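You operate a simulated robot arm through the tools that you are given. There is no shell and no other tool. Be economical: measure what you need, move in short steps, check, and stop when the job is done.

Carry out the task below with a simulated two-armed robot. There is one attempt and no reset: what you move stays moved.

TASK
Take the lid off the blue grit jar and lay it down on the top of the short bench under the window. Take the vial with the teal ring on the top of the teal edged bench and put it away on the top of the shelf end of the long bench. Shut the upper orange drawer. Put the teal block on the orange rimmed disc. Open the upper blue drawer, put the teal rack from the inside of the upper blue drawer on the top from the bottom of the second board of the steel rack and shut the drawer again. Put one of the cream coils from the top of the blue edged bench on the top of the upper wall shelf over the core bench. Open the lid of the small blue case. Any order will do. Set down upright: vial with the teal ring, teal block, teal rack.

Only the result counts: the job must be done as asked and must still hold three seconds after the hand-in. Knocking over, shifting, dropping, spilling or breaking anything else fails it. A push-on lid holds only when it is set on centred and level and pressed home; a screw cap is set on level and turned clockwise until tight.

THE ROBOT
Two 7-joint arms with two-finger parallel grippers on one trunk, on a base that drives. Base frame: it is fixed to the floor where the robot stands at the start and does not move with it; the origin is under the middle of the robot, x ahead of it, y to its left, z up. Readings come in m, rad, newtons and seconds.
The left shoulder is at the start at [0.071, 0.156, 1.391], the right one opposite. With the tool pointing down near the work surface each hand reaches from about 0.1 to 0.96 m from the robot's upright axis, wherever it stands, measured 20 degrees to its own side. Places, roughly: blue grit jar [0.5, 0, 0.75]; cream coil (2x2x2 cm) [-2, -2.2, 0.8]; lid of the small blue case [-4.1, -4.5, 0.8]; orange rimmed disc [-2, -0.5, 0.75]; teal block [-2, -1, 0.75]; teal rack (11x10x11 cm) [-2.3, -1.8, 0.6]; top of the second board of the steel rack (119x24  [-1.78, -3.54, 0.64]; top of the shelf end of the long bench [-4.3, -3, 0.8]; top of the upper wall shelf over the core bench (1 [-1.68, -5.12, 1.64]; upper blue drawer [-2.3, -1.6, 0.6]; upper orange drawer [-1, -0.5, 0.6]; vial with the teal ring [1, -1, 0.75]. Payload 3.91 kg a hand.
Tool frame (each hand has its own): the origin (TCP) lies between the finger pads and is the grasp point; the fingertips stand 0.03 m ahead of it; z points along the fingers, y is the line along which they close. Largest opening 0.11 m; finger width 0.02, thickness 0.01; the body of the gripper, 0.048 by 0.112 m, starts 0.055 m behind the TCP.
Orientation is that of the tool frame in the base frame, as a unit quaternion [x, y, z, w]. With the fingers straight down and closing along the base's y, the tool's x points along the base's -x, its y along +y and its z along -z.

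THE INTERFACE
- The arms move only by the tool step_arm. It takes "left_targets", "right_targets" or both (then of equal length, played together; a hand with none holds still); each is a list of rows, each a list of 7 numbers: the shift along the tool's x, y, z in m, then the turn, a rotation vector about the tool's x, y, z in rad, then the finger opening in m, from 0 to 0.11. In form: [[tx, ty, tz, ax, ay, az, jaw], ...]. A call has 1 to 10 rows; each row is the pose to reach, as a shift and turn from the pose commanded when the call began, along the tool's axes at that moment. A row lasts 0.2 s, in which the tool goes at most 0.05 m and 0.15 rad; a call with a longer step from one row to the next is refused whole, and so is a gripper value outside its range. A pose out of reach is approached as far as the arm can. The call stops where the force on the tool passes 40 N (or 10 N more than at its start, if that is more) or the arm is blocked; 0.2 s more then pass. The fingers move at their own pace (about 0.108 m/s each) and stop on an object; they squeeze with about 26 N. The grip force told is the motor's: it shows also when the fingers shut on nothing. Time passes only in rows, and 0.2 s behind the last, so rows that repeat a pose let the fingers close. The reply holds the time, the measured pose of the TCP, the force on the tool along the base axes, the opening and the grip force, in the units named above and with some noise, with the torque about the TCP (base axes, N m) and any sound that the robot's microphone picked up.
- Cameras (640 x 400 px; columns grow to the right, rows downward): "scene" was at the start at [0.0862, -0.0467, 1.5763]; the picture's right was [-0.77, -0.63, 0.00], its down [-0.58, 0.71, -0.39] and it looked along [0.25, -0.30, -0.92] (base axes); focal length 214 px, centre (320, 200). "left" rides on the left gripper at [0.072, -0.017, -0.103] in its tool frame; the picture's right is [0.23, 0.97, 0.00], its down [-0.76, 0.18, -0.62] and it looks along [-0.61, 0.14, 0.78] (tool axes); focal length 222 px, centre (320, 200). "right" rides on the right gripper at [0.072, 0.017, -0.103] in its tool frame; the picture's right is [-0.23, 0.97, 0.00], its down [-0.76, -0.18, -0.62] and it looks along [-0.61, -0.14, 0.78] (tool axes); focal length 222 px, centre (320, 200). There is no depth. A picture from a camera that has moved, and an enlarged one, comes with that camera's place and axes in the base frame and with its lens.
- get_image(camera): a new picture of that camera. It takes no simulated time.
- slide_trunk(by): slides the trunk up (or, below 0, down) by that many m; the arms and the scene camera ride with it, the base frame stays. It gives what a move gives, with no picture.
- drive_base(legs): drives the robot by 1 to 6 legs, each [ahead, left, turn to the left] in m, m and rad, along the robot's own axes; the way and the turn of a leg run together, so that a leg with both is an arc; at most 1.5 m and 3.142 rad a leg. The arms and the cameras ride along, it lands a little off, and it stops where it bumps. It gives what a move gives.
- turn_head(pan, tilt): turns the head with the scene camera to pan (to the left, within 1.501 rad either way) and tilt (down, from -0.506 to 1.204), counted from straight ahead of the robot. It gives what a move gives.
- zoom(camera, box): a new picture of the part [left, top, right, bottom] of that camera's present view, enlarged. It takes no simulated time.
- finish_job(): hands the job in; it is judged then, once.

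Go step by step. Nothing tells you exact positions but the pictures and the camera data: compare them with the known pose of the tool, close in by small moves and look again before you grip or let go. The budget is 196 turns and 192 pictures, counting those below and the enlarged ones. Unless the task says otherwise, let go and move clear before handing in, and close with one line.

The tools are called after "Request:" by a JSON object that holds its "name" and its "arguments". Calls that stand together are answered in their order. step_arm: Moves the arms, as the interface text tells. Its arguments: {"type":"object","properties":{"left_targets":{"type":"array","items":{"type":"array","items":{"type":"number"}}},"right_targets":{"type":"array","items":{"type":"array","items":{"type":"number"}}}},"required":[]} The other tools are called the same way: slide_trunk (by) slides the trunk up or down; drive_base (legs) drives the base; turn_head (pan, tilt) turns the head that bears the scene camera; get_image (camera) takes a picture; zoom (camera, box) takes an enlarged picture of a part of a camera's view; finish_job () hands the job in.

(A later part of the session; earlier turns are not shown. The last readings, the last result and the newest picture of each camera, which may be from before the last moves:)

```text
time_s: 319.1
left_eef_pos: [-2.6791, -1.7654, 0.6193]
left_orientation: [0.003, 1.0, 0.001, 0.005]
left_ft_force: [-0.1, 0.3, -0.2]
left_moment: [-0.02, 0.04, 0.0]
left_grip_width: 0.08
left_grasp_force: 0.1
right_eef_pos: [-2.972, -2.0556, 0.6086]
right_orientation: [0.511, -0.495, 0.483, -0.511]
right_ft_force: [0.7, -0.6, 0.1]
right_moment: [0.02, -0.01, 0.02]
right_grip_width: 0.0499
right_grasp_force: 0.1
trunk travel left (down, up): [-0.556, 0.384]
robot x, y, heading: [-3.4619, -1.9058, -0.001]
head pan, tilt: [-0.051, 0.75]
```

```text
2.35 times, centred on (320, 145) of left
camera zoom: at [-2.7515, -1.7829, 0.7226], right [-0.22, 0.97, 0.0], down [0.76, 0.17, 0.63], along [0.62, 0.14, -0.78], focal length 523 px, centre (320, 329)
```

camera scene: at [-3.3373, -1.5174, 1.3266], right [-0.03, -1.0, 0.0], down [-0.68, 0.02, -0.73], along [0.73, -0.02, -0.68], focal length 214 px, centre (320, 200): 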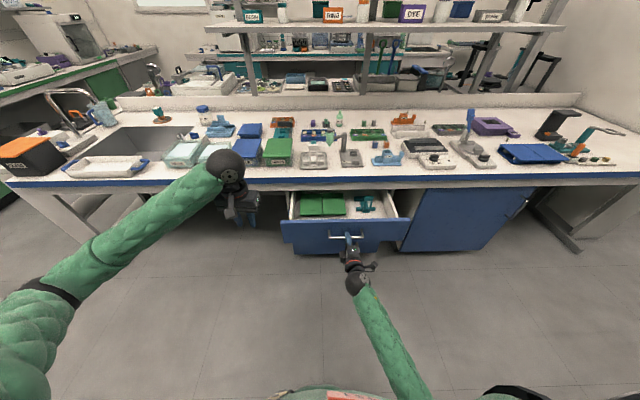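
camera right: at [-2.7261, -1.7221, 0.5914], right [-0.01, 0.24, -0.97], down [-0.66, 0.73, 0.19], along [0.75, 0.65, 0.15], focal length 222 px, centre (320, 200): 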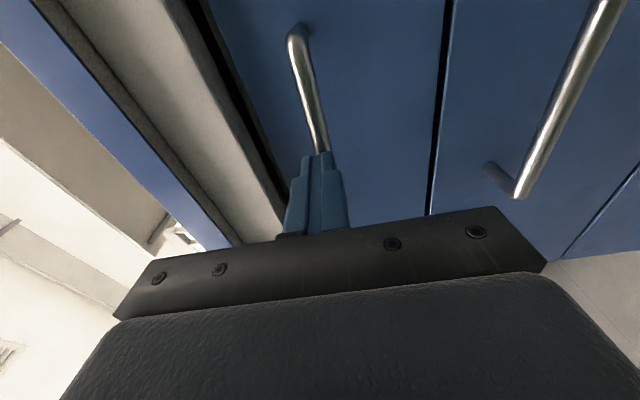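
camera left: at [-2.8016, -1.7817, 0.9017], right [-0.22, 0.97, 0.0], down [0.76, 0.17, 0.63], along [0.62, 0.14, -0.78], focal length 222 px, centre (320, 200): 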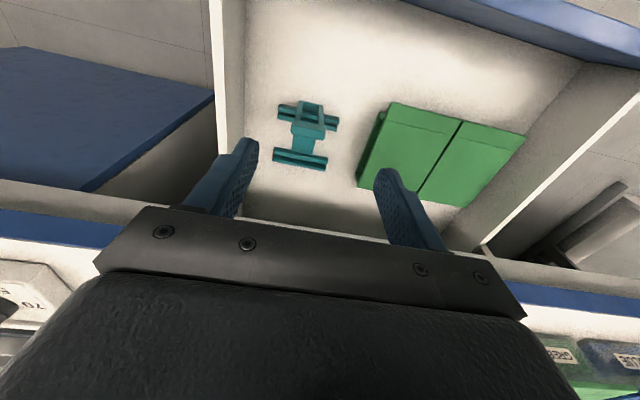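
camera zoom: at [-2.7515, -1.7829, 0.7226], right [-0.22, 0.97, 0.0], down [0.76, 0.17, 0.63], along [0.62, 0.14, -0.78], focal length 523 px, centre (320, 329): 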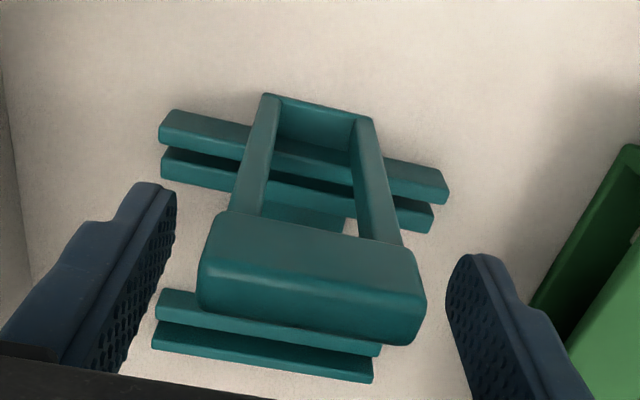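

The handle is between the fingers. I close and lift.

Request:
{"name": "step_arm", "arguments": {"left_targets": [[0, 0, 0.004, 0, 0, 0, 0.06], [0, 0, 0.004, 0, 0, 0, 0.03], [0, 0, 0.004, 0, 0, 0, 0.02], [0, 0, 0.004, 0, 0, 0, 0.02], [0.0, 0, -0.03, 0, 0, 0, 0.02], [0.02, 0, -0.07, 0, 0, 0, 0.02], [0.06, 0, -0.1, 0, 0, 0, 0.02], [0.1, 0, -0.13, 0, 0, 0, 0.02], [0.12, 0, -0.175, 0, 0, 0, 0.02], [0.12, 0, -0.22, 0, 0, 0, 0.02]]}}

Request:
{"name": "get_image", "arguments": {"camera": "left"}}

```text
time_s: 321.3
left_eef_pos: [-2.8015, -1.7617, 0.8402]
left_orientation: [0.002, 1.0, 0.002, 0.006]
left_ft_force: [-1.1, -0.4, 0.1]
left_moment: [0.02, -0.02, 0.02]
left_grip_width: 0.0198
left_grasp_force: 0.0
right_eef_pos: [-2.9729, -2.0557, 0.6092]
right_orientation: [0.512, -0.494, 0.483, -0.511]
right_ft_force: [0.3, 1.2, 0.2]
right_moment: [0.01, -0.01, 0.01]
right_grip_width: 0.05
right_grasp_force: 0.0
trunk travel left (down, up): [-0.556, 0.384]
robot x, y, heading: [-3.4634, -1.9033, -0.002]
head pan, tilt: [-0.051, 0.75]
```

```text
41 pictures are left
camera left: at [-2.8742, -1.7796, 0.9439], right [-0.22, 0.97, 0.0], down [0.76, 0.17, 0.63], along [0.62, 0.14, -0.78], focal length 222 px, centre (320, 200)
```

left: 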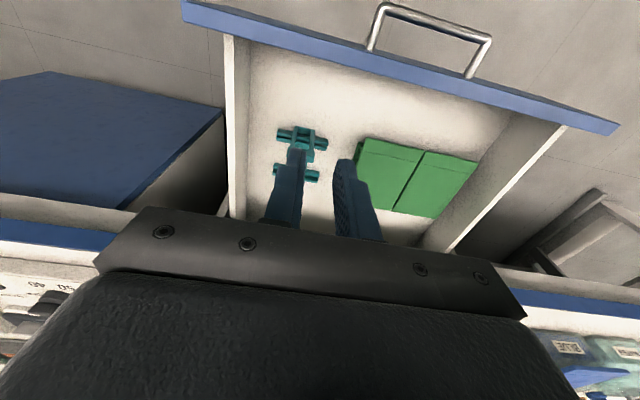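

The fingers missed the handle bar; by its apparent width it is at about (−2.697, −1.770), z≈0.64. I go above that point and check again.

Request:
{"name": "step_arm", "arguments": {"left_targets": [[-0.03, -0.002, 0.03, 0, 0, 0, 0.08], [-0.06, -0.004, 0.065, 0, 0, 0, 0.08], [-0.09, -0.006, 0.1, 0, 0, 0, 0.08], [-0.1035, -0.008, 0.14, 0, 0, 0, 0.08], [-0.1035, -0.008, 0.14, 0, 0, 0, 0.08]]}}

Request:
{"name": "zoom", "arguments": {"camera": "left", "box": [200, 60, 440, 230]}}

```text
time_s: 322.5
left_eef_pos: [-2.6955, -1.7719, 0.6999]
left_orientation: [0.002, 1.0, 0.002, 0.005]
left_ft_force: [0.0, -0.4, 0.5]
left_moment: [0.0, 0.0, 0.0]
left_grip_width: 0.08
left_grasp_force: 0.0
right_eef_pos: [-2.9714, -2.0549, 0.6082]
right_orientation: [0.511, -0.494, 0.483, -0.511]
right_ft_force: [0.3, 0.4, -0.7]
right_moment: [-0.01, 0.01, 0.0]
right_grip_width: 0.0501
right_grasp_force: 0.0
trunk travel left (down, up): [-0.556, 0.384]
robot x, y, heading: [-3.4659, -1.9012, 0.003]
head pan, tilt: [-0.051, 0.75]
```

```text
2.35 times, centred on (320, 145) of left
camera zoom: at [-2.7683, -1.7907, 0.8041], right [-0.22, 0.97, 0.0], down [0.76, 0.17, 0.63], along [0.62, 0.14, -0.77], focal length 523 px, centre (320, 329)
```

zoom: 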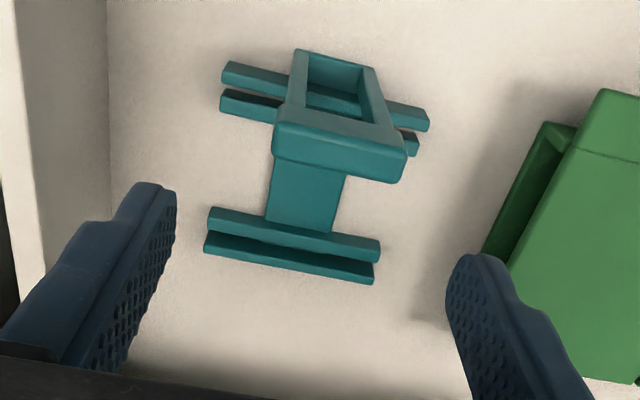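

The handle bar is now at about (−2.711, −1.771, 0.64). I shift, descend and close fully.

Request:
{"name": "step_arm", "arguments": {"left_targets": [[0.0155, 0, 0.02, 0, 0, 0, 0.08], [0.0155, 0, 0.045, 0, 0, 0, 0.08], [0.0155, 0, 0.063, 0, 0, 0, 0.08], [0.0155, 0, 0.063, 0, 0, 0, 0.05], [0.0155, 0, 0.063, 0, 0, 0, 0.02], [0.0155, 0, 0.063, 0, 0, 0, 0.0], [0.0155, 0, 0.063, 0, 0, 0, 0.0]]}}

Request:
{"name": "zoom", "arguments": {"camera": "left", "box": [200, 60, 440, 230]}}

```text
time_s: 324.1
left_eef_pos: [-2.7122, -1.774, 0.6381]
left_orientation: [0.003, 1.0, 0.002, 0.006]
left_ft_force: [0.2, 0.6, -0.5]
left_moment: [-0.01, -0.06, 0.07]
left_grip_width: 0.0417
left_grasp_force: 25.3
right_eef_pos: [-2.9708, -2.0545, 0.6085]
right_orientation: [0.512, -0.494, 0.482, -0.511]
right_ft_force: [0.4, 0.6, 0.1]
right_moment: [0.0, 0.0, -0.02]
right_grip_width: 0.05
right_grasp_force: 0.0
trunk travel left (down, up): [-0.556, 0.384]
robot x, y, heading: [-3.466, -1.9024, 0.004]
head pan, tilt: [-0.051, 0.75]
```

```text
2.35 times, centred on (320, 145) of left
camera zoom: at [-2.785, -1.7921, 0.7418], right [-0.22, 0.97, 0.0], down [0.76, 0.17, 0.63], along [0.62, 0.14, -0.78], focal length 523 px, centre (320, 329)
```

zoom: 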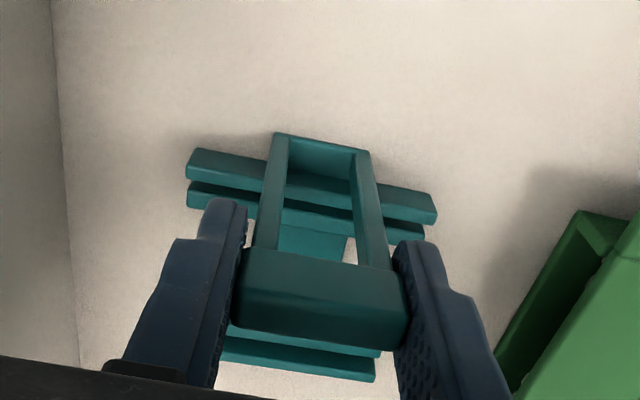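

Gripped. I lift slightly, draw it away from the bench edge, and lift it out.

Request:
{"name": "step_arm", "arguments": {"left_targets": [[0, 0, -0.02, 0, 0, 0, 0], [0.025, 0, -0.035, 0, 0, 0, 0], [0.05, 0, -0.05, 0, 0, 0, 0], [0.055, 0, -0.09, 0, 0, 0, 0], [0.055, 0, -0.13, 0, 0, 0, 0], [0.055, 0, -0.17, 0, 0, 0, 0], [0.055, 0, -0.21, 0, 0, 0, 0], [0.055, 0, -0.25, 0, 0, 0, 0]]}}

Request:
{"name": "get_image", "arguments": {"camera": "scene"}}

```text
time_s: 325.9
left_eef_pos: [-2.7705, -1.7739, 0.8877]
left_orientation: [0.003, 1.0, 0.002, 0.006]
left_ft_force: [0.1, -0.2, -1.2]
left_moment: [0.0, 0.0, -0.03]
left_grip_width: 0.0418
left_grasp_force: 26.1
right_eef_pos: [-2.9719, -2.0559, 0.6083]
right_orientation: [0.512, -0.494, 0.483, -0.511]
right_ft_force: [0.8, -0.3, -0.4]
right_moment: [-0.03, 0.02, 0.01]
right_grip_width: 0.0501
right_grasp_force: 0.1
trunk travel left (down, up): [-0.556, 0.384]
robot x, y, heading: [-3.4654, -1.9053, 0.006]
head pan, tilt: [-0.051, 0.75]
```

```text
38 pictures are left
camera scene: at [-3.3328, -1.909, 1.3263], right [-0.05, -1.0, 0.0], down [-0.68, 0.03, -0.73], along [0.73, -0.03, -0.68], focal length 214 px, centre (320, 200)
```

scene: 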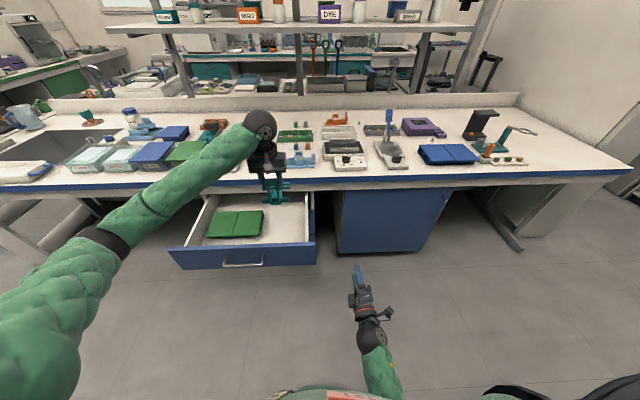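

The rack is out. I strafe left a bit and push the drawer shut with the right fist.

Request:
{"name": "drive_base", "arguments": {"legs": [[0, 0.26, -0.006]]}}

Request:
{"name": "step_arm", "arguments": {"right_targets": [[0, 0, 0.02, 0, 0, 0, 0.0], [0, 0, 0.05, 0, 0, 0, 0.0], [0, 0, 0.09, 0, 0, 0, 0.0], [0, 0, 0.13, 0, 0, 0, 0.0], [0, 0, 0.17, 0, 0, 0, 0.0], [0, 0, 0.21, 0, 0, 0, 0.0], [0, 0, 0.25, 0, 0, 0, 0.0], [0, 0, 0.29, 0, 0, 0, 0.0], [0, 0, 0.31, 0, 0, 0, 0.0], [0, 0, 0.33, 0, 0, 0, 0.0]]}}

Request:
{"name": "get_image", "arguments": {"camera": "scene"}}

```text
time_s: 327.8
left_eef_pos: [-2.7683, -1.5142, 0.8868]
left_orientation: [0.007, 1.0, 0.001, 0.005]
left_ft_force: [0.0, 0.6, -0.1]
left_moment: [0.01, 0.04, 0.01]
left_grip_width: 0.0414
left_grasp_force: 26.3
right_eef_pos: [-2.973, -1.7937, 0.6084]
right_orientation: [0.509, -0.497, 0.486, -0.508]
right_ft_force: [-0.4, -0.4, -0.1]
right_moment: [-0.03, 0.01, -0.01]
right_grip_width: 0.05
right_grasp_force: 0.2
trunk travel left (down, up): [-0.556, 0.384]
robot x, y, heading: [-3.4635, -1.6367, -0.007]
head pan, tilt: [-0.051, 0.75]
```

```text
time_s: 330.0
left_eef_pos: [-2.7681, -1.5156, 0.887]
left_orientation: [0.006, 1.0, 0.001, 0.003]
left_ft_force: [-0.1, -0.3, -1.0]
left_moment: [0.0, 0.02, -0.02]
left_grip_width: 0.0413
left_grasp_force: 26.2
right_eef_pos: [-2.6423, -1.7846, 0.6036]
right_orientation: [0.509, -0.497, 0.486, -0.508]
right_ft_force: [-1.2, -0.6, 0.3]
right_moment: [0.03, 0.0, 0.01]
right_grip_width: 0.0
right_grasp_force: 25.7
trunk travel left (down, up): [-0.556, 0.384]
robot x, y, heading: [-3.4647, -1.6353, -0.008]
head pan, tilt: [-0.051, 0.75]
```

```text
37 pictures are left
camera scene: at [-3.331, -1.6438, 1.3263], right [-0.06, -1.0, 0.0], down [-0.68, 0.04, -0.73], along [0.73, -0.04, -0.68], focal length 214 px, centre (320, 200)
```

scene: 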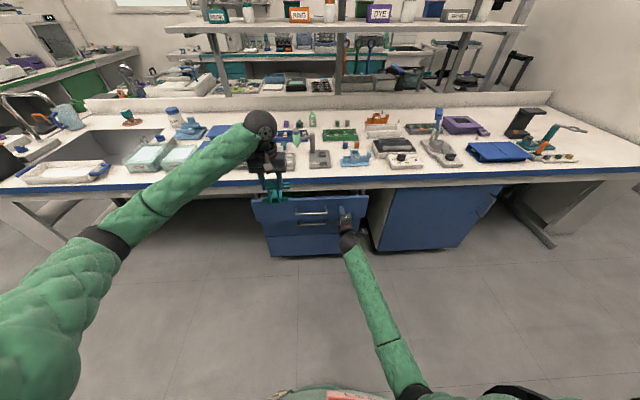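

Nearly shut. I keep pushing in small steps until it stops.

Request:
{"name": "step_arm", "arguments": {"right_targets": [[0, 0, 0.015, 0, 0, 0, 0.0], [0, 0, 0.03, 0, 0, 0, 0.0], [0, 0, 0.042, 0, 0, 0, 0.0], [0, 0, 0.05, 0, 0, 0, 0.0], [0, 0, 0.057, 0, 0, 0, 0.0], [0, 0, 0.063, 0, 0, 0, 0.0], [0, 0, 0.07, 0, 0, 0, 0.0]]}}

Request:
{"name": "get_image", "arguments": {"camera": "right"}}

```text
time_s: 331.6
left_eef_pos: [-2.769, -1.516, 0.8874]
left_orientation: [0.009, 1.0, 0.002, 0.005]
left_ft_force: [-0.1, -0.1, -1.3]
left_moment: [0.0, 0.03, -0.02]
left_grip_width: 0.0414
left_grasp_force: 25.8
right_eef_pos: [-2.5768, -1.7805, 0.6029]
right_orientation: [0.509, -0.496, 0.486, -0.508]
right_ft_force: [-17.3, 0.1, 6.4]
right_moment: [0.04, -0.27, -0.17]
right_grip_width: 0.0
right_grasp_force: 25.7
trunk travel left (down, up): [-0.556, 0.384]
robot x, y, heading: [-3.4627, -1.6345, -0.005]
head pan, tilt: [-0.051, 0.75]
stopped in row 7 (right hand): the force on the tool passed its limit at 51 N (the readings are from after the stop); the commanded pose is now the measured one
```

```text
36 pictures are left
camera right: at [-2.6797, -1.8561, 0.5867], right [-0.02, 0.24, -0.97], down [-0.65, 0.74, 0.19], along [0.76, 0.63, 0.14], focal length 222 px, centre (320, 200)
```

right: 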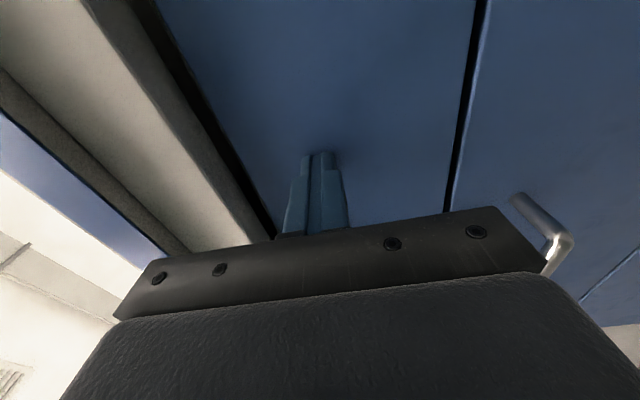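

The drawer is shut. Now I back off, raise the trunk and return the right hand to its normal tilted pose for the cream coil near (−2.035, −2.23).

Request:
{"name": "step_arm", "arguments": {"right_targets": [[0, 0, -0.04, 0, 0, 0, 0.0], [0, 0, -0.08, 0, 0, 0, 0.0], [0, 0, -0.12, 0, 0, 0, 0.0], [0, 0, -0.16, 0, 0, 0, 0.0], [0, 0, -0.2, 0, 0, 0, 0.0]]}}

Request:
{"name": "slide_trunk", "arguments": {"by": 0.3}}

Request:
{"name": "step_arm", "arguments": {"right_targets": [[0, 0, 0, 0, 0, 0.15, 0.03], [0, 0, 0, 0, 0, 0.3, 0.05], [0, 0, 0, 0, 0, 0.45, 0.05], [0, 0, 0, 0, 0, 0.6, 0.05], [0, 0, 0, 0, 0, 0.75, 0.05], [0, 0, 0, 0, 0, 0.9, 0.05], [0, 0, 0, 0, 0, 1.05, 0.05], [0, 0, 0, 0, 0, 1.2, 0.05], [0, 0, 0, 0, 0, 1.35, 0.05], [0, 0, 0, 0, 0, 1.5, 0.05]]}}

Request:
{"name": "step_arm", "arguments": {"right_targets": [[0, 0, 0, 0, 0.13, 0.01, 0.05], [0, 0, 0, 0, 0.26, 0.02, 0.05], [0, 0, 0, 0, 0.39, 0.03, 0.05], [0, 0, 0, 0, 0.52, 0.04, 0.05], [0, 0, 0, 0, 0.65, 0.05, 0.05], [0, 0, 0, 0, 0.78, 0.06, 0.05]]}}

Request:
{"name": "drive_base", "arguments": {"legs": [[0.25, -0.45, 0.0]]}}

Request:
{"name": "turn_head", "arguments": {"pan": -0.15, "tilt": 0.7}}

Request:
{"name": "get_image", "arguments": {"camera": "scene"}}

```text
time_s: 332.8
left_eef_pos: [-2.7685, -1.5154, 0.8875]
left_orientation: [0.008, 1.0, 0.001, 0.005]
left_ft_force: [0.6, -0.1, -0.2]
left_moment: [0.01, 0.0, -0.02]
left_grip_width: 0.0415
left_grasp_force: 25.7
right_eef_pos: [-2.7793, -1.7892, 0.6013]
right_orientation: [0.509, -0.497, 0.486, -0.508]
right_ft_force: [0.0, 0.7, 0.4]
right_moment: [0.01, 0.01, 0.0]
right_grip_width: 0.0002
right_grasp_force: 26.3
trunk travel left (down, up): [-0.556, 0.384]
robot x, y, heading: [-3.4628, -1.6366, -0.012]
head pan, tilt: [-0.051, 0.75]
```

```text
time_s: 335.8
left_eef_pos: [-2.7686, -1.5154, 1.1874]
left_orientation: [0.008, 1.0, 0.002, 0.005]
left_ft_force: [0.1, 0.0, -0.6]
left_moment: [0.02, 0.03, 0.02]
left_grip_width: 0.0413
left_grasp_force: 26.1
right_eef_pos: [-2.7801, -1.7896, 0.9015]
right_orientation: [0.51, -0.498, 0.485, -0.507]
right_ft_force: [0.1, -0.5, -0.8]
right_moment: [0.0, -0.01, 0.01]
right_grip_width: 0.0002
right_grasp_force: 25.6
trunk travel left (down, up): [-0.856, 0.084]
robot x, y, heading: [-3.4641, -1.6388, -0.008]
head pan, tilt: [-0.051, 0.75]
```

```text
time_s: 337.9
left_eef_pos: [-2.7676, -1.5149, 1.1872]
left_orientation: [0.009, 1.0, 0.001, 0.006]
left_ft_force: [0.6, 0.6, -0.8]
left_moment: [-0.03, 0.02, 0.01]
left_grip_width: 0.0416
left_grasp_force: 26.2
right_eef_pos: [-2.7795, -1.7885, 0.902]
right_orientation: [-0.033, 0.711, -0.008, 0.702]
right_ft_force: [-0.4, -0.1, -0.7]
right_moment: [-0.01, 0.0, 0.01]
right_grip_width: 0.0499
right_grasp_force: 0.1
trunk travel left (down, up): [-0.856, 0.084]
robot x, y, heading: [-3.461, -1.6392, -0.008]
head pan, tilt: [-0.051, 0.75]
```

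```text
time_s: 339.4
left_eef_pos: [-2.7689, -1.5147, 1.187]
left_orientation: [0.008, 1.0, 0.002, 0.004]
left_ft_force: [0.3, 0.0, -0.6]
left_moment: [0.0, 0.0, -0.03]
left_grip_width: 0.0413
left_grasp_force: 25.8
right_eef_pos: [-2.7844, -1.7997, 0.8924]
right_orientation: [-0.011, 0.927, -0.011, 0.374]
right_ft_force: [0.1, -0.6, 0.1]
right_moment: [-0.01, -0.01, 0.02]
right_grip_width: 0.0501
right_grasp_force: 0.1
trunk travel left (down, up): [-0.856, 0.084]
robot x, y, heading: [-3.4636, -1.6378, -0.007]
head pan, tilt: [-0.051, 0.75]
```

```text
time_s: 342.3
left_eef_pos: [-2.514, -1.9583, 1.1864]
left_orientation: [0.006, 1.0, 0.002, 0.005]
left_ft_force: [-0.4, -1.1, -0.3]
left_moment: [0.04, 0.02, 0.0]
left_grip_width: 0.0416
left_grasp_force: 26.1
right_eef_pos: [-2.5258, -2.2421, 0.898]
right_orientation: [-0.013, 0.926, -0.01, 0.378]
right_ft_force: [-0.1, -0.3, -0.1]
right_moment: [0.0, -0.03, 0.01]
right_grip_width: 0.05
right_grasp_force: 0.1
trunk travel left (down, up): [-0.856, 0.084]
robot x, y, heading: [-3.2086, -2.0825, -0.005]
head pan, tilt: [-0.051, 0.75]
```

```text
time_s: 343.0
left_eef_pos: [-2.5136, -1.9569, 1.1863]
left_orientation: [0.006, 1.0, 0.001, 0.005]
left_ft_force: [-0.7, 1.1, -1.0]
left_moment: [0.03, 0.04, 0.05]
left_grip_width: 0.0414
left_grasp_force: 26.2
right_eef_pos: [-2.5256, -2.2416, 0.8983]
right_orientation: [-0.013, 0.926, -0.011, 0.378]
right_ft_force: [-0.1, 0.4, -0.3]
right_moment: [0.01, 0.0, 0.0]
right_grip_width: 0.0501
right_grasp_force: 0.0
trunk travel left (down, up): [-0.856, 0.084]
robot x, y, heading: [-3.2104, -2.0823, -0.005]
head pan, tilt: [-0.15, 0.7]
```

```text
35 pictures are left
camera scene: at [-3.0761, -2.0954, 1.6306], right [-0.15, -0.99, 0.0], down [-0.64, 0.1, -0.76], along [0.76, -0.12, -0.64], focal length 214 px, centre (320, 200)
```

scene: 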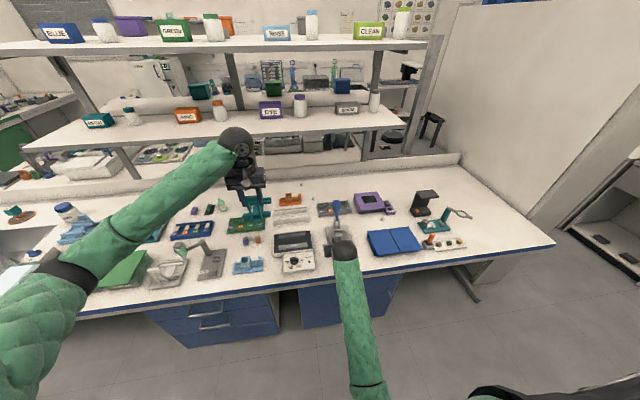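

Request:
{"name": "zoom", "arguments": {"camera": "scene", "box": [270, 165, 400, 255]}}

```text
4.44 times, centred on (335, 210) of scene
camera zoom: at [-3.0761, -2.0954, 1.6306], right [-0.15, -0.99, 0.0], down [-0.64, 0.1, -0.76], along [0.76, -0.12, -0.64], focal length 953 px, centre (253, 156)
```

zoom: 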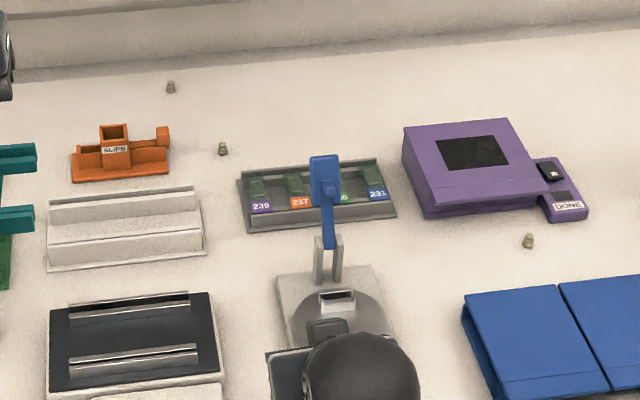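

Three coils lie here; the freest one is at about (−2.263, −2.584). I drive over, steepen the hand to ~25° and hover above it.

Request:
{"name": "drive_base", "arguments": {"legs": [[0.08, -0.35, 0.005]]}}

Request:
{"name": "step_arm", "arguments": {"right_targets": [[-0.026, 0.0, 0.03, 0.0, 0.085, 0, 0.035], [-0.053, 0.0, 0.065, 0, 0.17, 0, 0.035], [-0.08, 0.0, 0.1, 0, 0.255, 0, 0.035], [-0.1054, 0.0, 0.135, 0, 0.34, 0, 0.035], [-0.1054, 0.0, 0.135, 0, 0.34, 0, 0.035]]}}

Request:
{"name": "get_image", "arguments": {"camera": "right"}}

```text
time_s: 345.3
left_eef_pos: [-2.4359, -2.3006, 1.1877]
left_orientation: [0.007, 1.0, 0.002, 0.005]
left_ft_force: [0.8, 0.3, -0.9]
left_moment: [0.02, 0.01, 0.01]
left_grip_width: 0.0415
left_grasp_force: 26.1
right_eef_pos: [-2.4481, -2.5842, 0.8985]
right_orientation: [-0.012, 0.925, -0.011, 0.379]
right_ft_force: [0.3, 0.9, 0.0]
right_moment: [-0.04, 0.04, -0.02]
right_grip_width: 0.05
right_grasp_force: 0.0
trunk travel left (down, up): [-0.856, 0.084]
robot x, y, heading: [-3.1321, -2.4277, -0.01]
head pan, tilt: [-0.15, 0.7]
```

```text
time_s: 346.5
left_eef_pos: [-2.4365, -2.2998, 1.1876]
left_orientation: [0.007, 1.0, 0.001, 0.005]
left_ft_force: [-0.4, 0.6, -0.1]
left_moment: [-0.04, 0.04, 0.02]
left_grip_width: 0.0415
left_grasp_force: 26.2
right_eef_pos: [-2.2833, -2.5849, 0.8788]
right_orientation: [-0.01, 0.976, -0.014, 0.217]
right_ft_force: [-0.3, 0.2, 0.6]
right_moment: [-0.01, 0.0, 0.03]
right_grip_width: 0.0351
right_grasp_force: 0.0
trunk travel left (down, up): [-0.856, 0.084]
robot x, y, heading: [-3.1337, -2.4233, -0.007]
head pan, tilt: [-0.15, 0.7]
```

```text
33 pictures are left
camera right: at [-2.393, -2.5665, 0.9415], right [0.19, 0.98, 0.07], down [0.43, -0.15, 0.89], along [0.88, -0.14, -0.45], focal length 222 px, centre (320, 200)
```

right: 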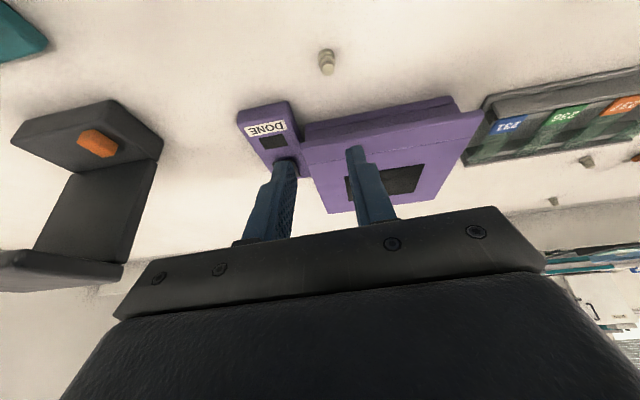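

The coil is at about (−2.284, −2.572). I descend around it and close.

Request:
{"name": "step_arm", "arguments": {"right_targets": [[0.01, 0.008, 0.02, 0, 0, 0, 0.04], [0.02, 0.013, 0.041, 0, 0, 0, 0.04], [0.03, 0.013, 0.062, 0, 0, 0, 0.04], [0.039, 0.013, 0.081, 0, 0, 0, 0.04], [0.039, 0.013, 0.081, 0, 0, 0, 0.02], [0.039, 0.013, 0.081, 0, 0, 0, 0.0], [0.039, 0.013, 0.081, 0, 0, 0, 0.0]]}}

Request:
{"name": "zoom", "arguments": {"camera": "right", "box": [220, 60, 420, 230]}}

```text
time_s: 347.7
left_eef_pos: [-2.4365, -2.2988, 1.1871]
left_orientation: [0.007, 1.0, 0.001, 0.006]
left_ft_force: [1.3, 0.6, -1.8]
left_moment: [0.02, 0.03, 0.05]
left_grip_width: 0.0413
left_grasp_force: 25.9
right_eef_pos: [-2.2769, -2.5691, 0.7907]
right_orientation: [-0.012, 0.975, -0.011, 0.222]
right_ft_force: [-9.2, 10.5, 34.8]
right_moment: [0.83, -0.13, 0.25]
right_grip_width: 0.0
right_grasp_force: 25.0
trunk travel left (down, up): [-0.856, 0.084]
robot x, y, heading: [-3.1347, -2.4198, -0.008]
head pan, tilt: [-0.15, 0.7]
stopped in row 6 (right hand): the force on the tool passed its limit at 46 N (the readings are from after the stop); the commanded pose is now the measured one
```

```text
2.35 times, centred on (320, 145) of right
camera zoom: at [-2.3884, -2.5516, 0.8529], right [0.19, 0.98, 0.07], down [0.42, -0.15, 0.9], along [0.89, -0.14, -0.44], focal length 523 px, centre (320, 329)
```

zoom: 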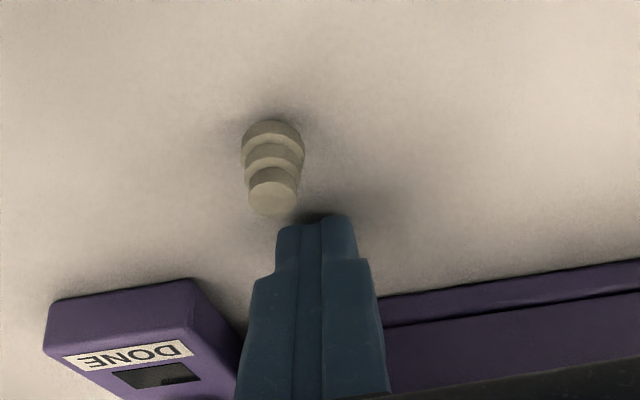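

The coil is at (−2.302, −2.573), a bit nearer. I rise, shift back 33 mm, lower and close.

Request:
{"name": "step_arm", "arguments": {"right_targets": [[-0.013, 0, -0.027, 0, 0, 0, 0.02], [-0.013, 0, -0.027, 0, 0, 0, 0.045], [0.0167, -0.004, -0.0413, 0, 0, 0, 0.045], [0.022, -0.004, -0.03, 0, 0, 0, 0.045], [0.028, -0.004, -0.018, 0, 0, 0, 0.045], [0.028, -0.004, -0.018, 0, 0, 0, 0.02], [0.028, -0.004, -0.018, 0, 0, 0, 0.0], [0.028, -0.004, -0.018, 0, 0, 0, 0.0]]}}

Request:
{"name": "zoom", "arguments": {"camera": "right", "box": [220, 60, 420, 230]}}

```text
time_s: 349.5
left_eef_pos: [-2.4358, -2.2983, 1.1866]
left_orientation: [0.006, 1.0, 0.002, 0.005]
left_ft_force: [-0.5, 0.2, -0.3]
left_moment: [0.0, 0.05, 0.0]
left_grip_width: 0.0415
left_grasp_force: 26.2
right_eef_pos: [-2.3124, -2.5761, 0.7931]
right_orientation: [-0.011, 0.976, -0.011, 0.219]
right_ft_force: [0.1, 0.2, -0.8]
right_moment: [0.0, 0.01, 0.0]
right_grip_width: 0.0
right_grasp_force: 26.2
trunk travel left (down, up): [-0.856, 0.084]
robot x, y, heading: [-3.1307, -2.4233, -0.007]
head pan, tilt: [-0.15, 0.7]
```

```text
2.35 times, centred on (320, 145) of right
camera zoom: at [-2.4237, -2.558, 0.8552], right [0.19, 0.98, 0.07], down [0.43, -0.15, 0.89], along [0.89, -0.14, -0.44], focal length 523 px, centre (320, 329)
```

zoom: 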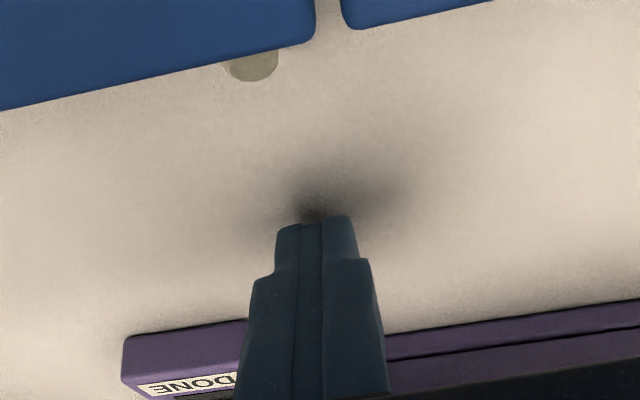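

The coil got nudged back against the blue tray. I raise the hand and tilt it slightly forward past vertical to look from above.

Request:
{"name": "step_arm", "arguments": {"right_targets": [[-0.01, 0, -0.03, 0, 0.1, 0, 0.03], [-0.01, 0, -0.06, 0, 0.23, 0, 0.05], [-0.005, 0, -0.09, 0, 0.36, 0, 0.05], [0.0, 0, -0.11, 0, 0.5, 0, 0.05], [0.0066, 0, -0.1215, 0, 0.64, 0, 0.05]]}}

Request:
{"name": "zoom", "arguments": {"camera": "right", "box": [200, 0, 440, 190]}}

```text
time_s: 350.9
left_eef_pos: [-2.437, -2.3026, 1.187]
left_orientation: [0.008, 1.0, 0.002, 0.006]
left_ft_force: [-0.4, -0.7, -0.1]
left_moment: [0.0, 0.01, 0.0]
left_grip_width: 0.0411
left_grasp_force: 26.3
right_eef_pos: [-2.3677, -2.7236, 0.885]
right_orientation: [0.042, 0.99, -0.094, -0.1]
right_ft_force: [-0.4, -0.2, -0.1]
right_moment: [0.01, -0.02, -0.02]
right_grip_width: 0.05
right_grasp_force: 0.1
right hand out of reach, approached as far as the arm can: row 5
trunk travel left (down, up): [-0.856, 0.084]
robot x, y, heading: [-3.1302, -2.421, -0.007]
head pan, tilt: [-0.15, 0.7]
stopped in row 5 (right hand): the arm was blocked; the commanded pose is now the measured one
```

```text
2.11 times, centred on (320, 95) of right
camera zoom: at [-2.4163, -2.6804, 0.9943], right [0.28, 0.93, -0.23], down [0.86, -0.14, 0.49], along [0.42, -0.34, -0.84], focal length 468 px, centre (320, 421)
```

zoom: 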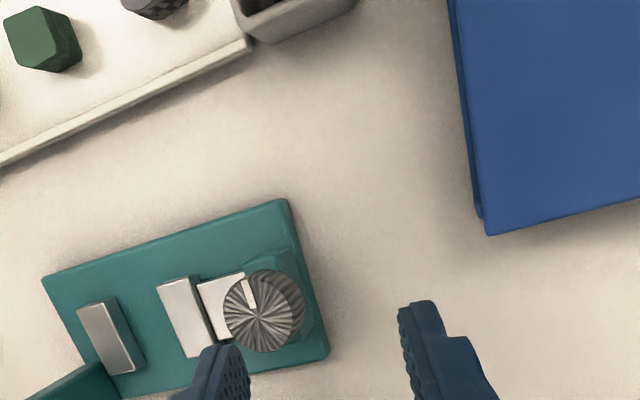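

The arm swung aside (a joint limit). I carefully lift straight up and then restore a normal pose away from the objects.

Request:
{"name": "step_arm", "arguments": {"right_targets": [[0.008, -0.008, -0.04, 0, 0, 0, 0.05], [0.0152, -0.0156, -0.077, 0, 0, 0, 0.05], [0.045, 0.01, -0.095, -0.05, -0.138, -0.013, 0.05], [0.07, 0.04, -0.105, -0.1, -0.275, -0.025, 0.05], [0.095, 0.065, -0.115, -0.15, -0.41, -0.038, 0.05], [0.113, 0.089, -0.1205, -0.203, -0.55, -0.051, 0.05]]}}

Request:
{"name": "get_image", "arguments": {"camera": "scene"}}

```text
time_s: 351.7
left_eef_pos: [-2.4374, -2.3007, 1.1881]
left_orientation: [0.009, 1.0, 0.002, 0.005]
left_ft_force: [-0.7, -0.2, -1.6]
left_moment: [-0.02, 0.0, 0.01]
left_grip_width: 0.0414
left_grasp_force: 26.2
right_eef_pos: [-2.3769, -2.8136, 1.0191]
right_orientation: [0.084, 0.987, -0.135, -0.027]
right_ft_force: [-0.6, 0.4, 0.0]
right_moment: [-0.01, 0.02, -0.03]
right_grip_width: 0.0504
right_grasp_force: 0.1
trunk travel left (down, up): [-0.856, 0.084]
robot x, y, heading: [-3.1315, -2.4253, -0.009]
head pan, tilt: [-0.15, 0.7]
stopped in row 3 (right hand): the arm was blocked; the commanded pose is now the measured one
```

```text
29 pictures are left
camera scene: at [-3.0006, -2.4368, 1.6309], right [-0.16, -0.99, 0.0], down [-0.64, 0.1, -0.77], along [0.76, -0.12, -0.64], focal length 214 px, centre (320, 200)
```

scene: 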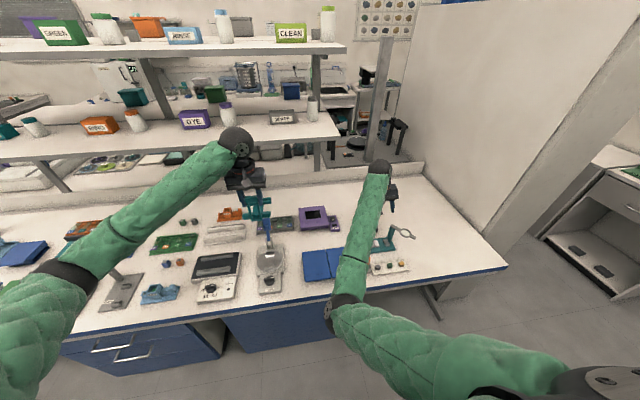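

Request:
{"name": "step_arm", "arguments": {"right_targets": [[-0.013, 0.005, -0.005, -0.062, -0.115, -0.019, 0.05], [-0.026, 0.02, -0.01, -0.124, -0.23, -0.038, 0.05], [-0.039, 0.045, -0.016, -0.186, -0.345, -0.057, 0.05], [-0.052, 0.065, -0.022, -0.248, -0.46, -0.076, 0.05], [-0.065, 0.0887, -0.027, -0.31, -0.575, -0.095, 0.05]]}}

```text
time_s: 353.1
left_eef_pos: [-2.4351, -2.3013, 1.187]
left_orientation: [0.009, 1.0, 0.002, 0.005]
left_ft_force: [0.4, 0.0, -1.2]
left_moment: [0.03, 0.02, 0.02]
left_grip_width: 0.0413
left_grasp_force: 25.4
right_eef_pos: [-2.2862, -2.7843, 1.0511]
right_orientation: [0.012, 0.961, -0.03, 0.276]
right_ft_force: [-0.6, -0.2, 0.3]
right_moment: [-0.02, 0.03, 0.0]
right_grip_width: 0.0502
right_grasp_force: 0.1
trunk travel left (down, up): [-0.856, 0.084]
robot x, y, heading: [-3.1359, -2.4236, -0.009]
head pan, tilt: [-0.15, 0.7]
stopped in row 5 (right hand): the arm was blocked; the commanded pose is now the measured one
```

The orientation is restored. I strafe the base left 0.2 m to bring the hand back over the coil, then lower and look.

Request:
{"name": "drive_base", "arguments": {"legs": [[-0.06, 0.2, 0.01]]}}

Request:
{"name": "step_arm", "arguments": {"right_targets": [[0.01, 0, 0.03, 0, 0.05, 0, 0.04], [0.025, 0, 0.06, 0, 0.1, 0, 0.04], [0.04, 0, 0.09, 0, 0.15, 0, 0.04], [0.055, 0, 0.115, 0, 0.2, 0, 0.04]]}}

Request:
{"name": "get_image", "arguments": {"camera": "right"}}

```text
time_s: 354.7
left_eef_pos: [-2.4933, -2.099, 1.1877]
left_orientation: [0.006, 1.0, 0.001, 0.006]
left_ft_force: [0.1, 1.0, -1.0]
left_moment: [-0.02, 0.04, 0.02]
left_grip_width: 0.0415
left_grasp_force: 26.3
right_eef_pos: [-2.3432, -2.5803, 1.0493]
right_orientation: [0.008, 0.961, -0.029, 0.275]
right_ft_force: [0.4, 0.4, -0.5]
right_moment: [-0.01, 0.0, -0.02]
right_grip_width: 0.0499
right_grasp_force: 0.0
trunk travel left (down, up): [-0.856, 0.084]
robot x, y, heading: [-3.1878, -2.226, -0.005]
head pan, tilt: [-0.15, 0.7]
```

```text
time_s: 355.7
left_eef_pos: [-2.493, -2.1, 1.1875]
left_orientation: [0.006, 1.0, 0.002, 0.004]
left_ft_force: [-0.4, -0.9, -0.6]
left_moment: [0.02, 0.04, 0.01]
left_grip_width: 0.0412
left_grasp_force: 26.0
right_eef_pos: [-2.3278, -2.5877, 0.9208]
right_orientation: [0.01, 0.984, -0.027, 0.177]
right_ft_force: [0.0, 0.3, -0.3]
right_moment: [-0.02, -0.01, -0.03]
right_grip_width: 0.0397
right_grasp_force: 0.1
trunk travel left (down, up): [-0.856, 0.084]
robot x, y, heading: [-3.1895, -2.2283, -0.005]
head pan, tilt: [-0.15, 0.7]
```

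```text
28 pictures are left
camera right: at [-2.4323, -2.5637, 0.9907], right [0.24, 0.97, 0.03], down [0.49, -0.15, 0.86], along [0.84, -0.19, -0.51], focal length 222 px, centre (320, 200)
```

right: 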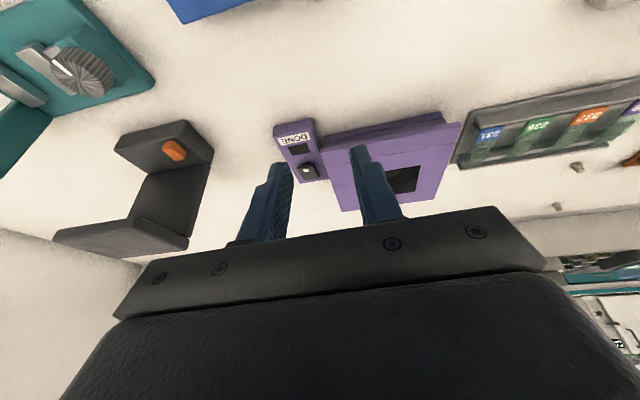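

The coil is out of view, nearer to the robot. I draw the hand back to look for it.

Request:
{"name": "step_arm", "arguments": {"right_targets": [[0.03, 0, -0.025, 0, 0, 0, 0.04], [0.06, 0, -0.045, 0, 0, 0, 0.04], [0.085, 0, -0.06, 0, 0, 0, 0.04], [0.102, 0, -0.07, 0, 0, 0, 0.04]]}}

Request:
{"name": "get_image", "arguments": {"camera": "right"}}

```text
time_s: 356.7
left_eef_pos: [-2.4947, -2.0994, 1.1872]
left_orientation: [0.006, 1.0, 0.002, 0.005]
left_ft_force: [0.2, 0.0, 0.1]
left_moment: [0.0, -0.01, -0.01]
left_grip_width: 0.0416
left_grasp_force: 26.2
right_eef_pos: [-2.4471, -2.5809, 0.9538]
right_orientation: [0.01, 0.983, -0.028, 0.179]
right_ft_force: [0.5, 0.3, -0.2]
right_moment: [-0.03, -0.01, -0.01]
right_grip_width: 0.0401
right_grasp_force: 0.1
trunk travel left (down, up): [-0.856, 0.084]
robot x, y, heading: [-3.1892, -2.2231, -0.009]
head pan, tilt: [-0.15, 0.7]
```

```text
27 pictures are left
camera right: at [-2.5524, -2.5568, 1.024], right [0.24, 0.97, 0.03], down [0.49, -0.15, 0.86], along [0.84, -0.19, -0.51], focal length 222 px, centre (320, 200)
```

right: 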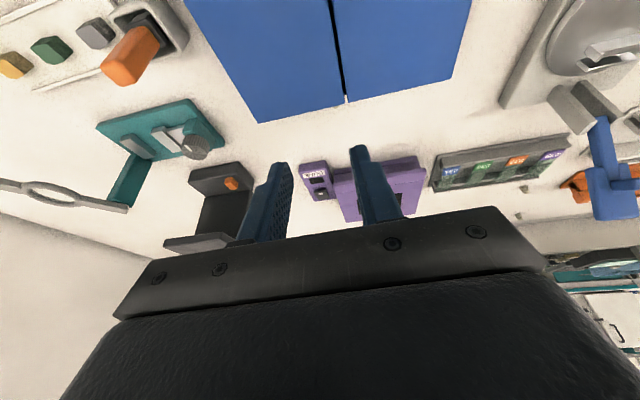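

The coil probably hides right behind the blue tray's far edge. I raise the hand for a steeper view.

Request:
{"name": "step_arm", "arguments": {"right_targets": [[-0.035, 0, -0.03, 0, 0, 0, 0.04], [-0.07, 0, -0.06, 0, 0, 0, 0.04], [-0.09, 0, -0.1, 0, 0, 0, 0.04], [-0.11, 0, -0.14, 0, 0, 0, 0.04], [-0.12, 0, -0.18, 0, 0, 0, 0.04]]}}

Request:
{"name": "zoom", "arguments": {"camera": "right", "box": [200, 0, 440, 190]}}

```text
time_s: 357.9
left_eef_pos: [-2.493, -2.0953, 1.1859]
left_orientation: [0.006, 1.0, 0.0, 0.005]
left_ft_force: [1.1, -0.3, -0.9]
left_moment: [-0.05, 0.01, 0.01]
left_grip_width: 0.0413
left_grasp_force: 25.6
right_eef_pos: [-2.3966, -2.5692, 1.1645]
right_orientation: [0.01, 0.984, -0.03, 0.177]
right_ft_force: [-0.5, 0.2, -0.3]
right_moment: [-0.04, 0.01, 0.01]
right_grip_width: 0.0398
right_grasp_force: 0.1
trunk travel left (down, up): [-0.856, 0.084]
robot x, y, heading: [-3.1905, -2.2269, -0.006]
head pan, tilt: [-0.15, 0.7]
```

```text
2.11 times, centred on (320, 95) of right
camera zoom: at [-2.5015, -2.5442, 1.2347], right [0.24, 0.97, 0.03], down [0.49, -0.15, 0.86], along [0.84, -0.2, -0.51], focal length 468 px, centre (320, 421)
```

zoom: 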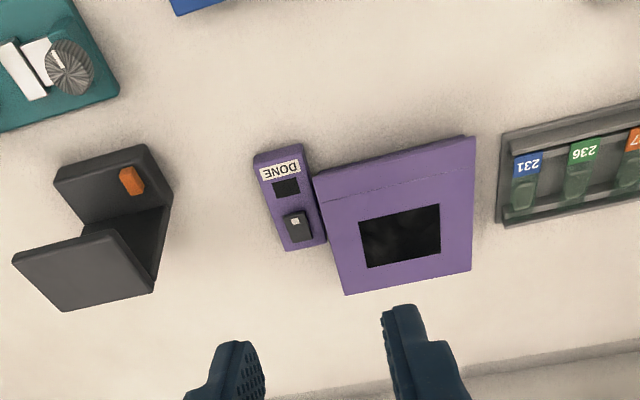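

Request:
{"name": "zoom", "arguments": {"camera": "scene", "box": [310, 185, 430, 275]}}

```text
4.44 times, centred on (370, 230) of scene
camera zoom: at [-3.0559, -2.2326, 1.6305], right [-0.15, -0.99, 0.0], down [-0.64, 0.1, -0.77], along [0.76, -0.12, -0.64], focal length 953 px, centre (98, 67)
```

zoom: 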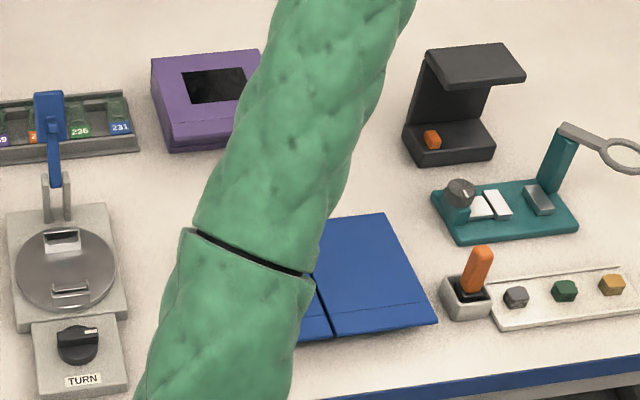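

Request:
{"name": "step_arm", "arguments": {"right_targets": [[0, -0.045, 0, 0, 0, 0, 0.04], [0, -0.09, 0, 0, 0, 0, 0.04], [0, -0.135, 0, 0, 0, 0, 0.04], [0, -0.18, 0, 0, 0, 0, 0.04]]}}

Request:
{"name": "zoom", "arguments": {"camera": "scene", "box": [310, 185, 430, 275]}}

```text
time_s: 358.9
left_eef_pos: [-2.4942, -2.1009, 1.1868]
left_orientation: [0.005, 1.0, 0.003, 0.005]
left_ft_force: [-0.4, -0.1, -0.1]
left_moment: [0.03, 0.02, 0.04]
left_grip_width: 0.0413
left_grasp_force: 25.8
right_eef_pos: [-2.402, -2.7543, 1.1724]
right_orientation: [0.01, 0.984, -0.028, 0.178]
right_ft_force: [-0.4, -0.7, -0.7]
right_moment: [0.06, 0.02, -0.03]
right_grip_width: 0.0399
right_grasp_force: 0.1
trunk travel left (down, up): [-0.856, 0.084]
robot x, y, heading: [-3.1893, -2.2251, -0.006]
head pan, tilt: [-0.15, 0.7]
```

```text
4.44 times, centred on (370, 230) of scene
camera zoom: at [-3.0554, -2.2406, 1.6305], right [-0.15, -0.99, 0.0], down [-0.64, 0.1, -0.76], along [0.76, -0.12, -0.64], focal length 953 px, centre (98, 67)
```

zoom: 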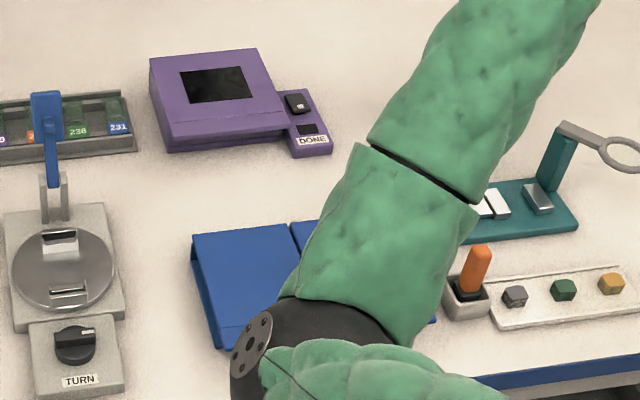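

Request:
{"name": "step_arm", "arguments": {"right_targets": [[0.018, 0.04, -0.014, 0, 0, 0, 0.04], [0.036, 0.08, -0.028, 0, 0, 0, 0.04], [0.055, 0.12, -0.042, 0, 0, 0, 0.04], [0.0815, 0.15, -0.06, 0, 0, 0, 0.04]]}}

Request:
{"name": "zoom", "arguments": {"camera": "right", "box": [200, 0, 440, 170]}}

```text
time_s: 360.1
left_eef_pos: [-2.4935, -2.0995, 1.1862]
left_orientation: [0.006, 1.0, 0.0, 0.005]
left_ft_force: [0.4, 0.7, -0.3]
left_moment: [-0.03, -0.01, -0.01]
left_grip_width: 0.0414
left_grasp_force: 25.6
right_eef_pos: [-2.4804, -2.6769, 1.2168]
right_orientation: [0.038, 0.978, -0.067, 0.193]
right_ft_force: [-0.2, -0.2, 0.8]
right_moment: [-0.01, -0.04, 0.02]
right_grip_width: 0.0402
right_grasp_force: 0.1
right hand out of reach, approached as far as the arm can: row 4
trunk travel left (down, up): [-0.856, 0.084]
robot x, y, heading: [-3.1851, -2.2238, -0.003]
head pan, tilt: [-0.15, 0.7]
stopped in row 4 (right hand): the arm was blocked; the commanded pose is now the measured one
```

```text
2.35 times, centred on (320, 85) of right
camera zoom: at [-2.5846, -2.6411, 1.2819], right [0.31, 0.95, -0.03], down [0.45, -0.12, 0.88], along [0.84, -0.28, -0.47], focal length 523 px, centre (320, 471)
```

zoom: 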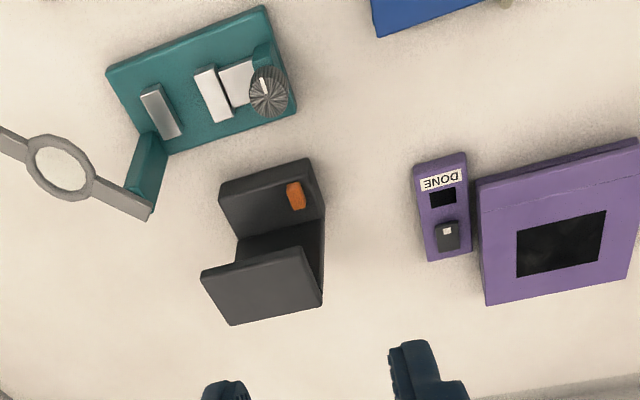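

There it is: the coil is at (−2.361, −2.576) at the tray's edge. I shift the base left 0.1 m, then bring the hand down vertically above the coil.

Request:
{"name": "drive_base", "arguments": {"legs": [[0.05, 0.1, 0.0]]}}

Request:
{"name": "step_arm", "arguments": {"right_targets": [[0.008, 0.006, 0.045, -0.019, 0.055, -0.011, 0.035], [0.016, 0.012, 0.09, -0.038, 0.11, -0.022, 0.035], [0.024, 0.018, 0.135, -0.057, 0.165, -0.033, 0.035], [0.033, 0.025, 0.18, -0.077, 0.22, -0.044, 0.035], [0.041, 0.031, 0.225, -0.096, 0.276, -0.055, 0.035], [0.049, 0.037, 0.27, -0.115, 0.332, -0.066, 0.035], [0.0577, 0.044, 0.312, -0.135, 0.389, -0.077, 0.035]]}}

Request:
{"name": "get_image", "arguments": {"camera": "right"}}

```text
time_s: 361.3
left_eef_pos: [-2.4443, -1.9998, 1.1864]
left_orientation: [0.006, 1.0, 0.002, 0.004]
left_ft_force: [0.4, 0.5, -1.7]
left_moment: [-0.06, 0.01, 0.0]
left_grip_width: 0.0415
left_grasp_force: 25.9
right_eef_pos: [-2.4307, -2.5773, 1.2158]
right_orientation: [0.038, 0.978, -0.065, 0.192]
right_ft_force: [-0.1, 0.0, -0.2]
right_moment: [0.0, -0.01, 0.01]
right_grip_width: 0.0399
right_grasp_force: 0.0
trunk travel left (down, up): [-0.856, 0.084]
robot x, y, heading: [-3.1377, -2.1242, -0.004]
head pan, tilt: [-0.15, 0.7]
```

```text
time_s: 362.9
left_eef_pos: [-2.4423, -1.9998, 1.1862]
left_orientation: [0.006, 1.0, 0.002, 0.004]
left_ft_force: [-0.1, -0.7, -0.1]
left_moment: [0.0, 0.01, 0.02]
left_grip_width: 0.0414
left_grasp_force: 26.1
right_eef_pos: [-2.3616, -2.5771, 0.9028]
right_orientation: [0.0, 1.0, 0.002, -0.001]
right_ft_force: [0.0, 0.1, -1.4]
right_moment: [0.02, 0.03, -0.01]
right_grip_width: 0.0351
right_grasp_force: 0.1
trunk travel left (down, up): [-0.856, 0.084]
robot x, y, heading: [-3.1371, -2.1201, -0.005]
head pan, tilt: [-0.15, 0.7]
```

```text
22 pictures are left
camera right: at [-2.4351, -2.5593, 1.0057], right [0.23, 0.97, 0.0], down [0.76, -0.18, 0.62], along [0.61, -0.14, -0.78], focal length 222 px, centre (320, 200)
```

right: 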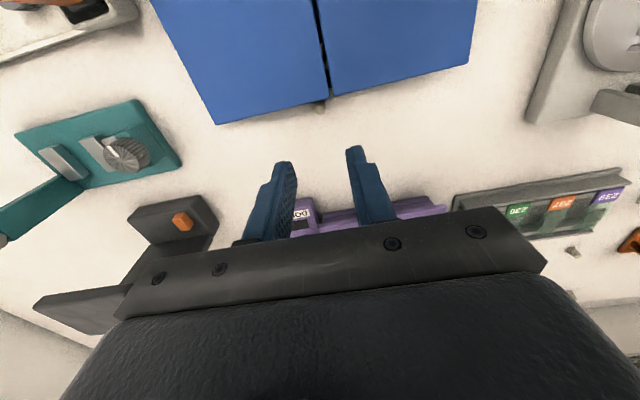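

The coil is at about (−2.368, −2.572), touching the tray edge. I descend vertically beside the tray edge and close.

Request:
{"name": "step_arm", "arguments": {"right_targets": [[0.001, 0.004, 0.04, 0, 0, 0, 0.04], [0.001, 0.005, 0.08, 0, 0, 0, 0.04], [0.001, 0.005, 0.1, 0, 0, 0, 0.04], [0.001, 0.005, 0.111, 0, 0, 0, 0.04], [0.001, 0.005, 0.111, 0, 0, 0, 0.02], [0.001, 0.005, 0.111, 0, 0, 0, 0.0], [0.001, 0.005, 0.111, 0, 0, 0, 0.0]]}}

```text
time_s: 364.5
left_eef_pos: [-2.4452, -2.0004, 1.1862]
left_orientation: [0.006, 1.0, 0.001, 0.004]
left_ft_force: [0.8, 0.3, 0.4]
left_moment: [0.0, 0.01, -0.01]
left_grip_width: 0.0413
left_grasp_force: 25.9
right_eef_pos: [-2.3655, -2.5715, 0.7933]
right_orientation: [0.0, 1.0, 0.001, -0.001]
right_ft_force: [1.0, 0.0, -0.7]
right_moment: [0.0, 0.03, 0.02]
right_grip_width: 0.0092
right_grasp_force: 26.0
trunk travel left (down, up): [-0.856, 0.084]
robot x, y, heading: [-3.1379, -2.1238, -0.007]
head pan, tilt: [-0.15, 0.7]
```

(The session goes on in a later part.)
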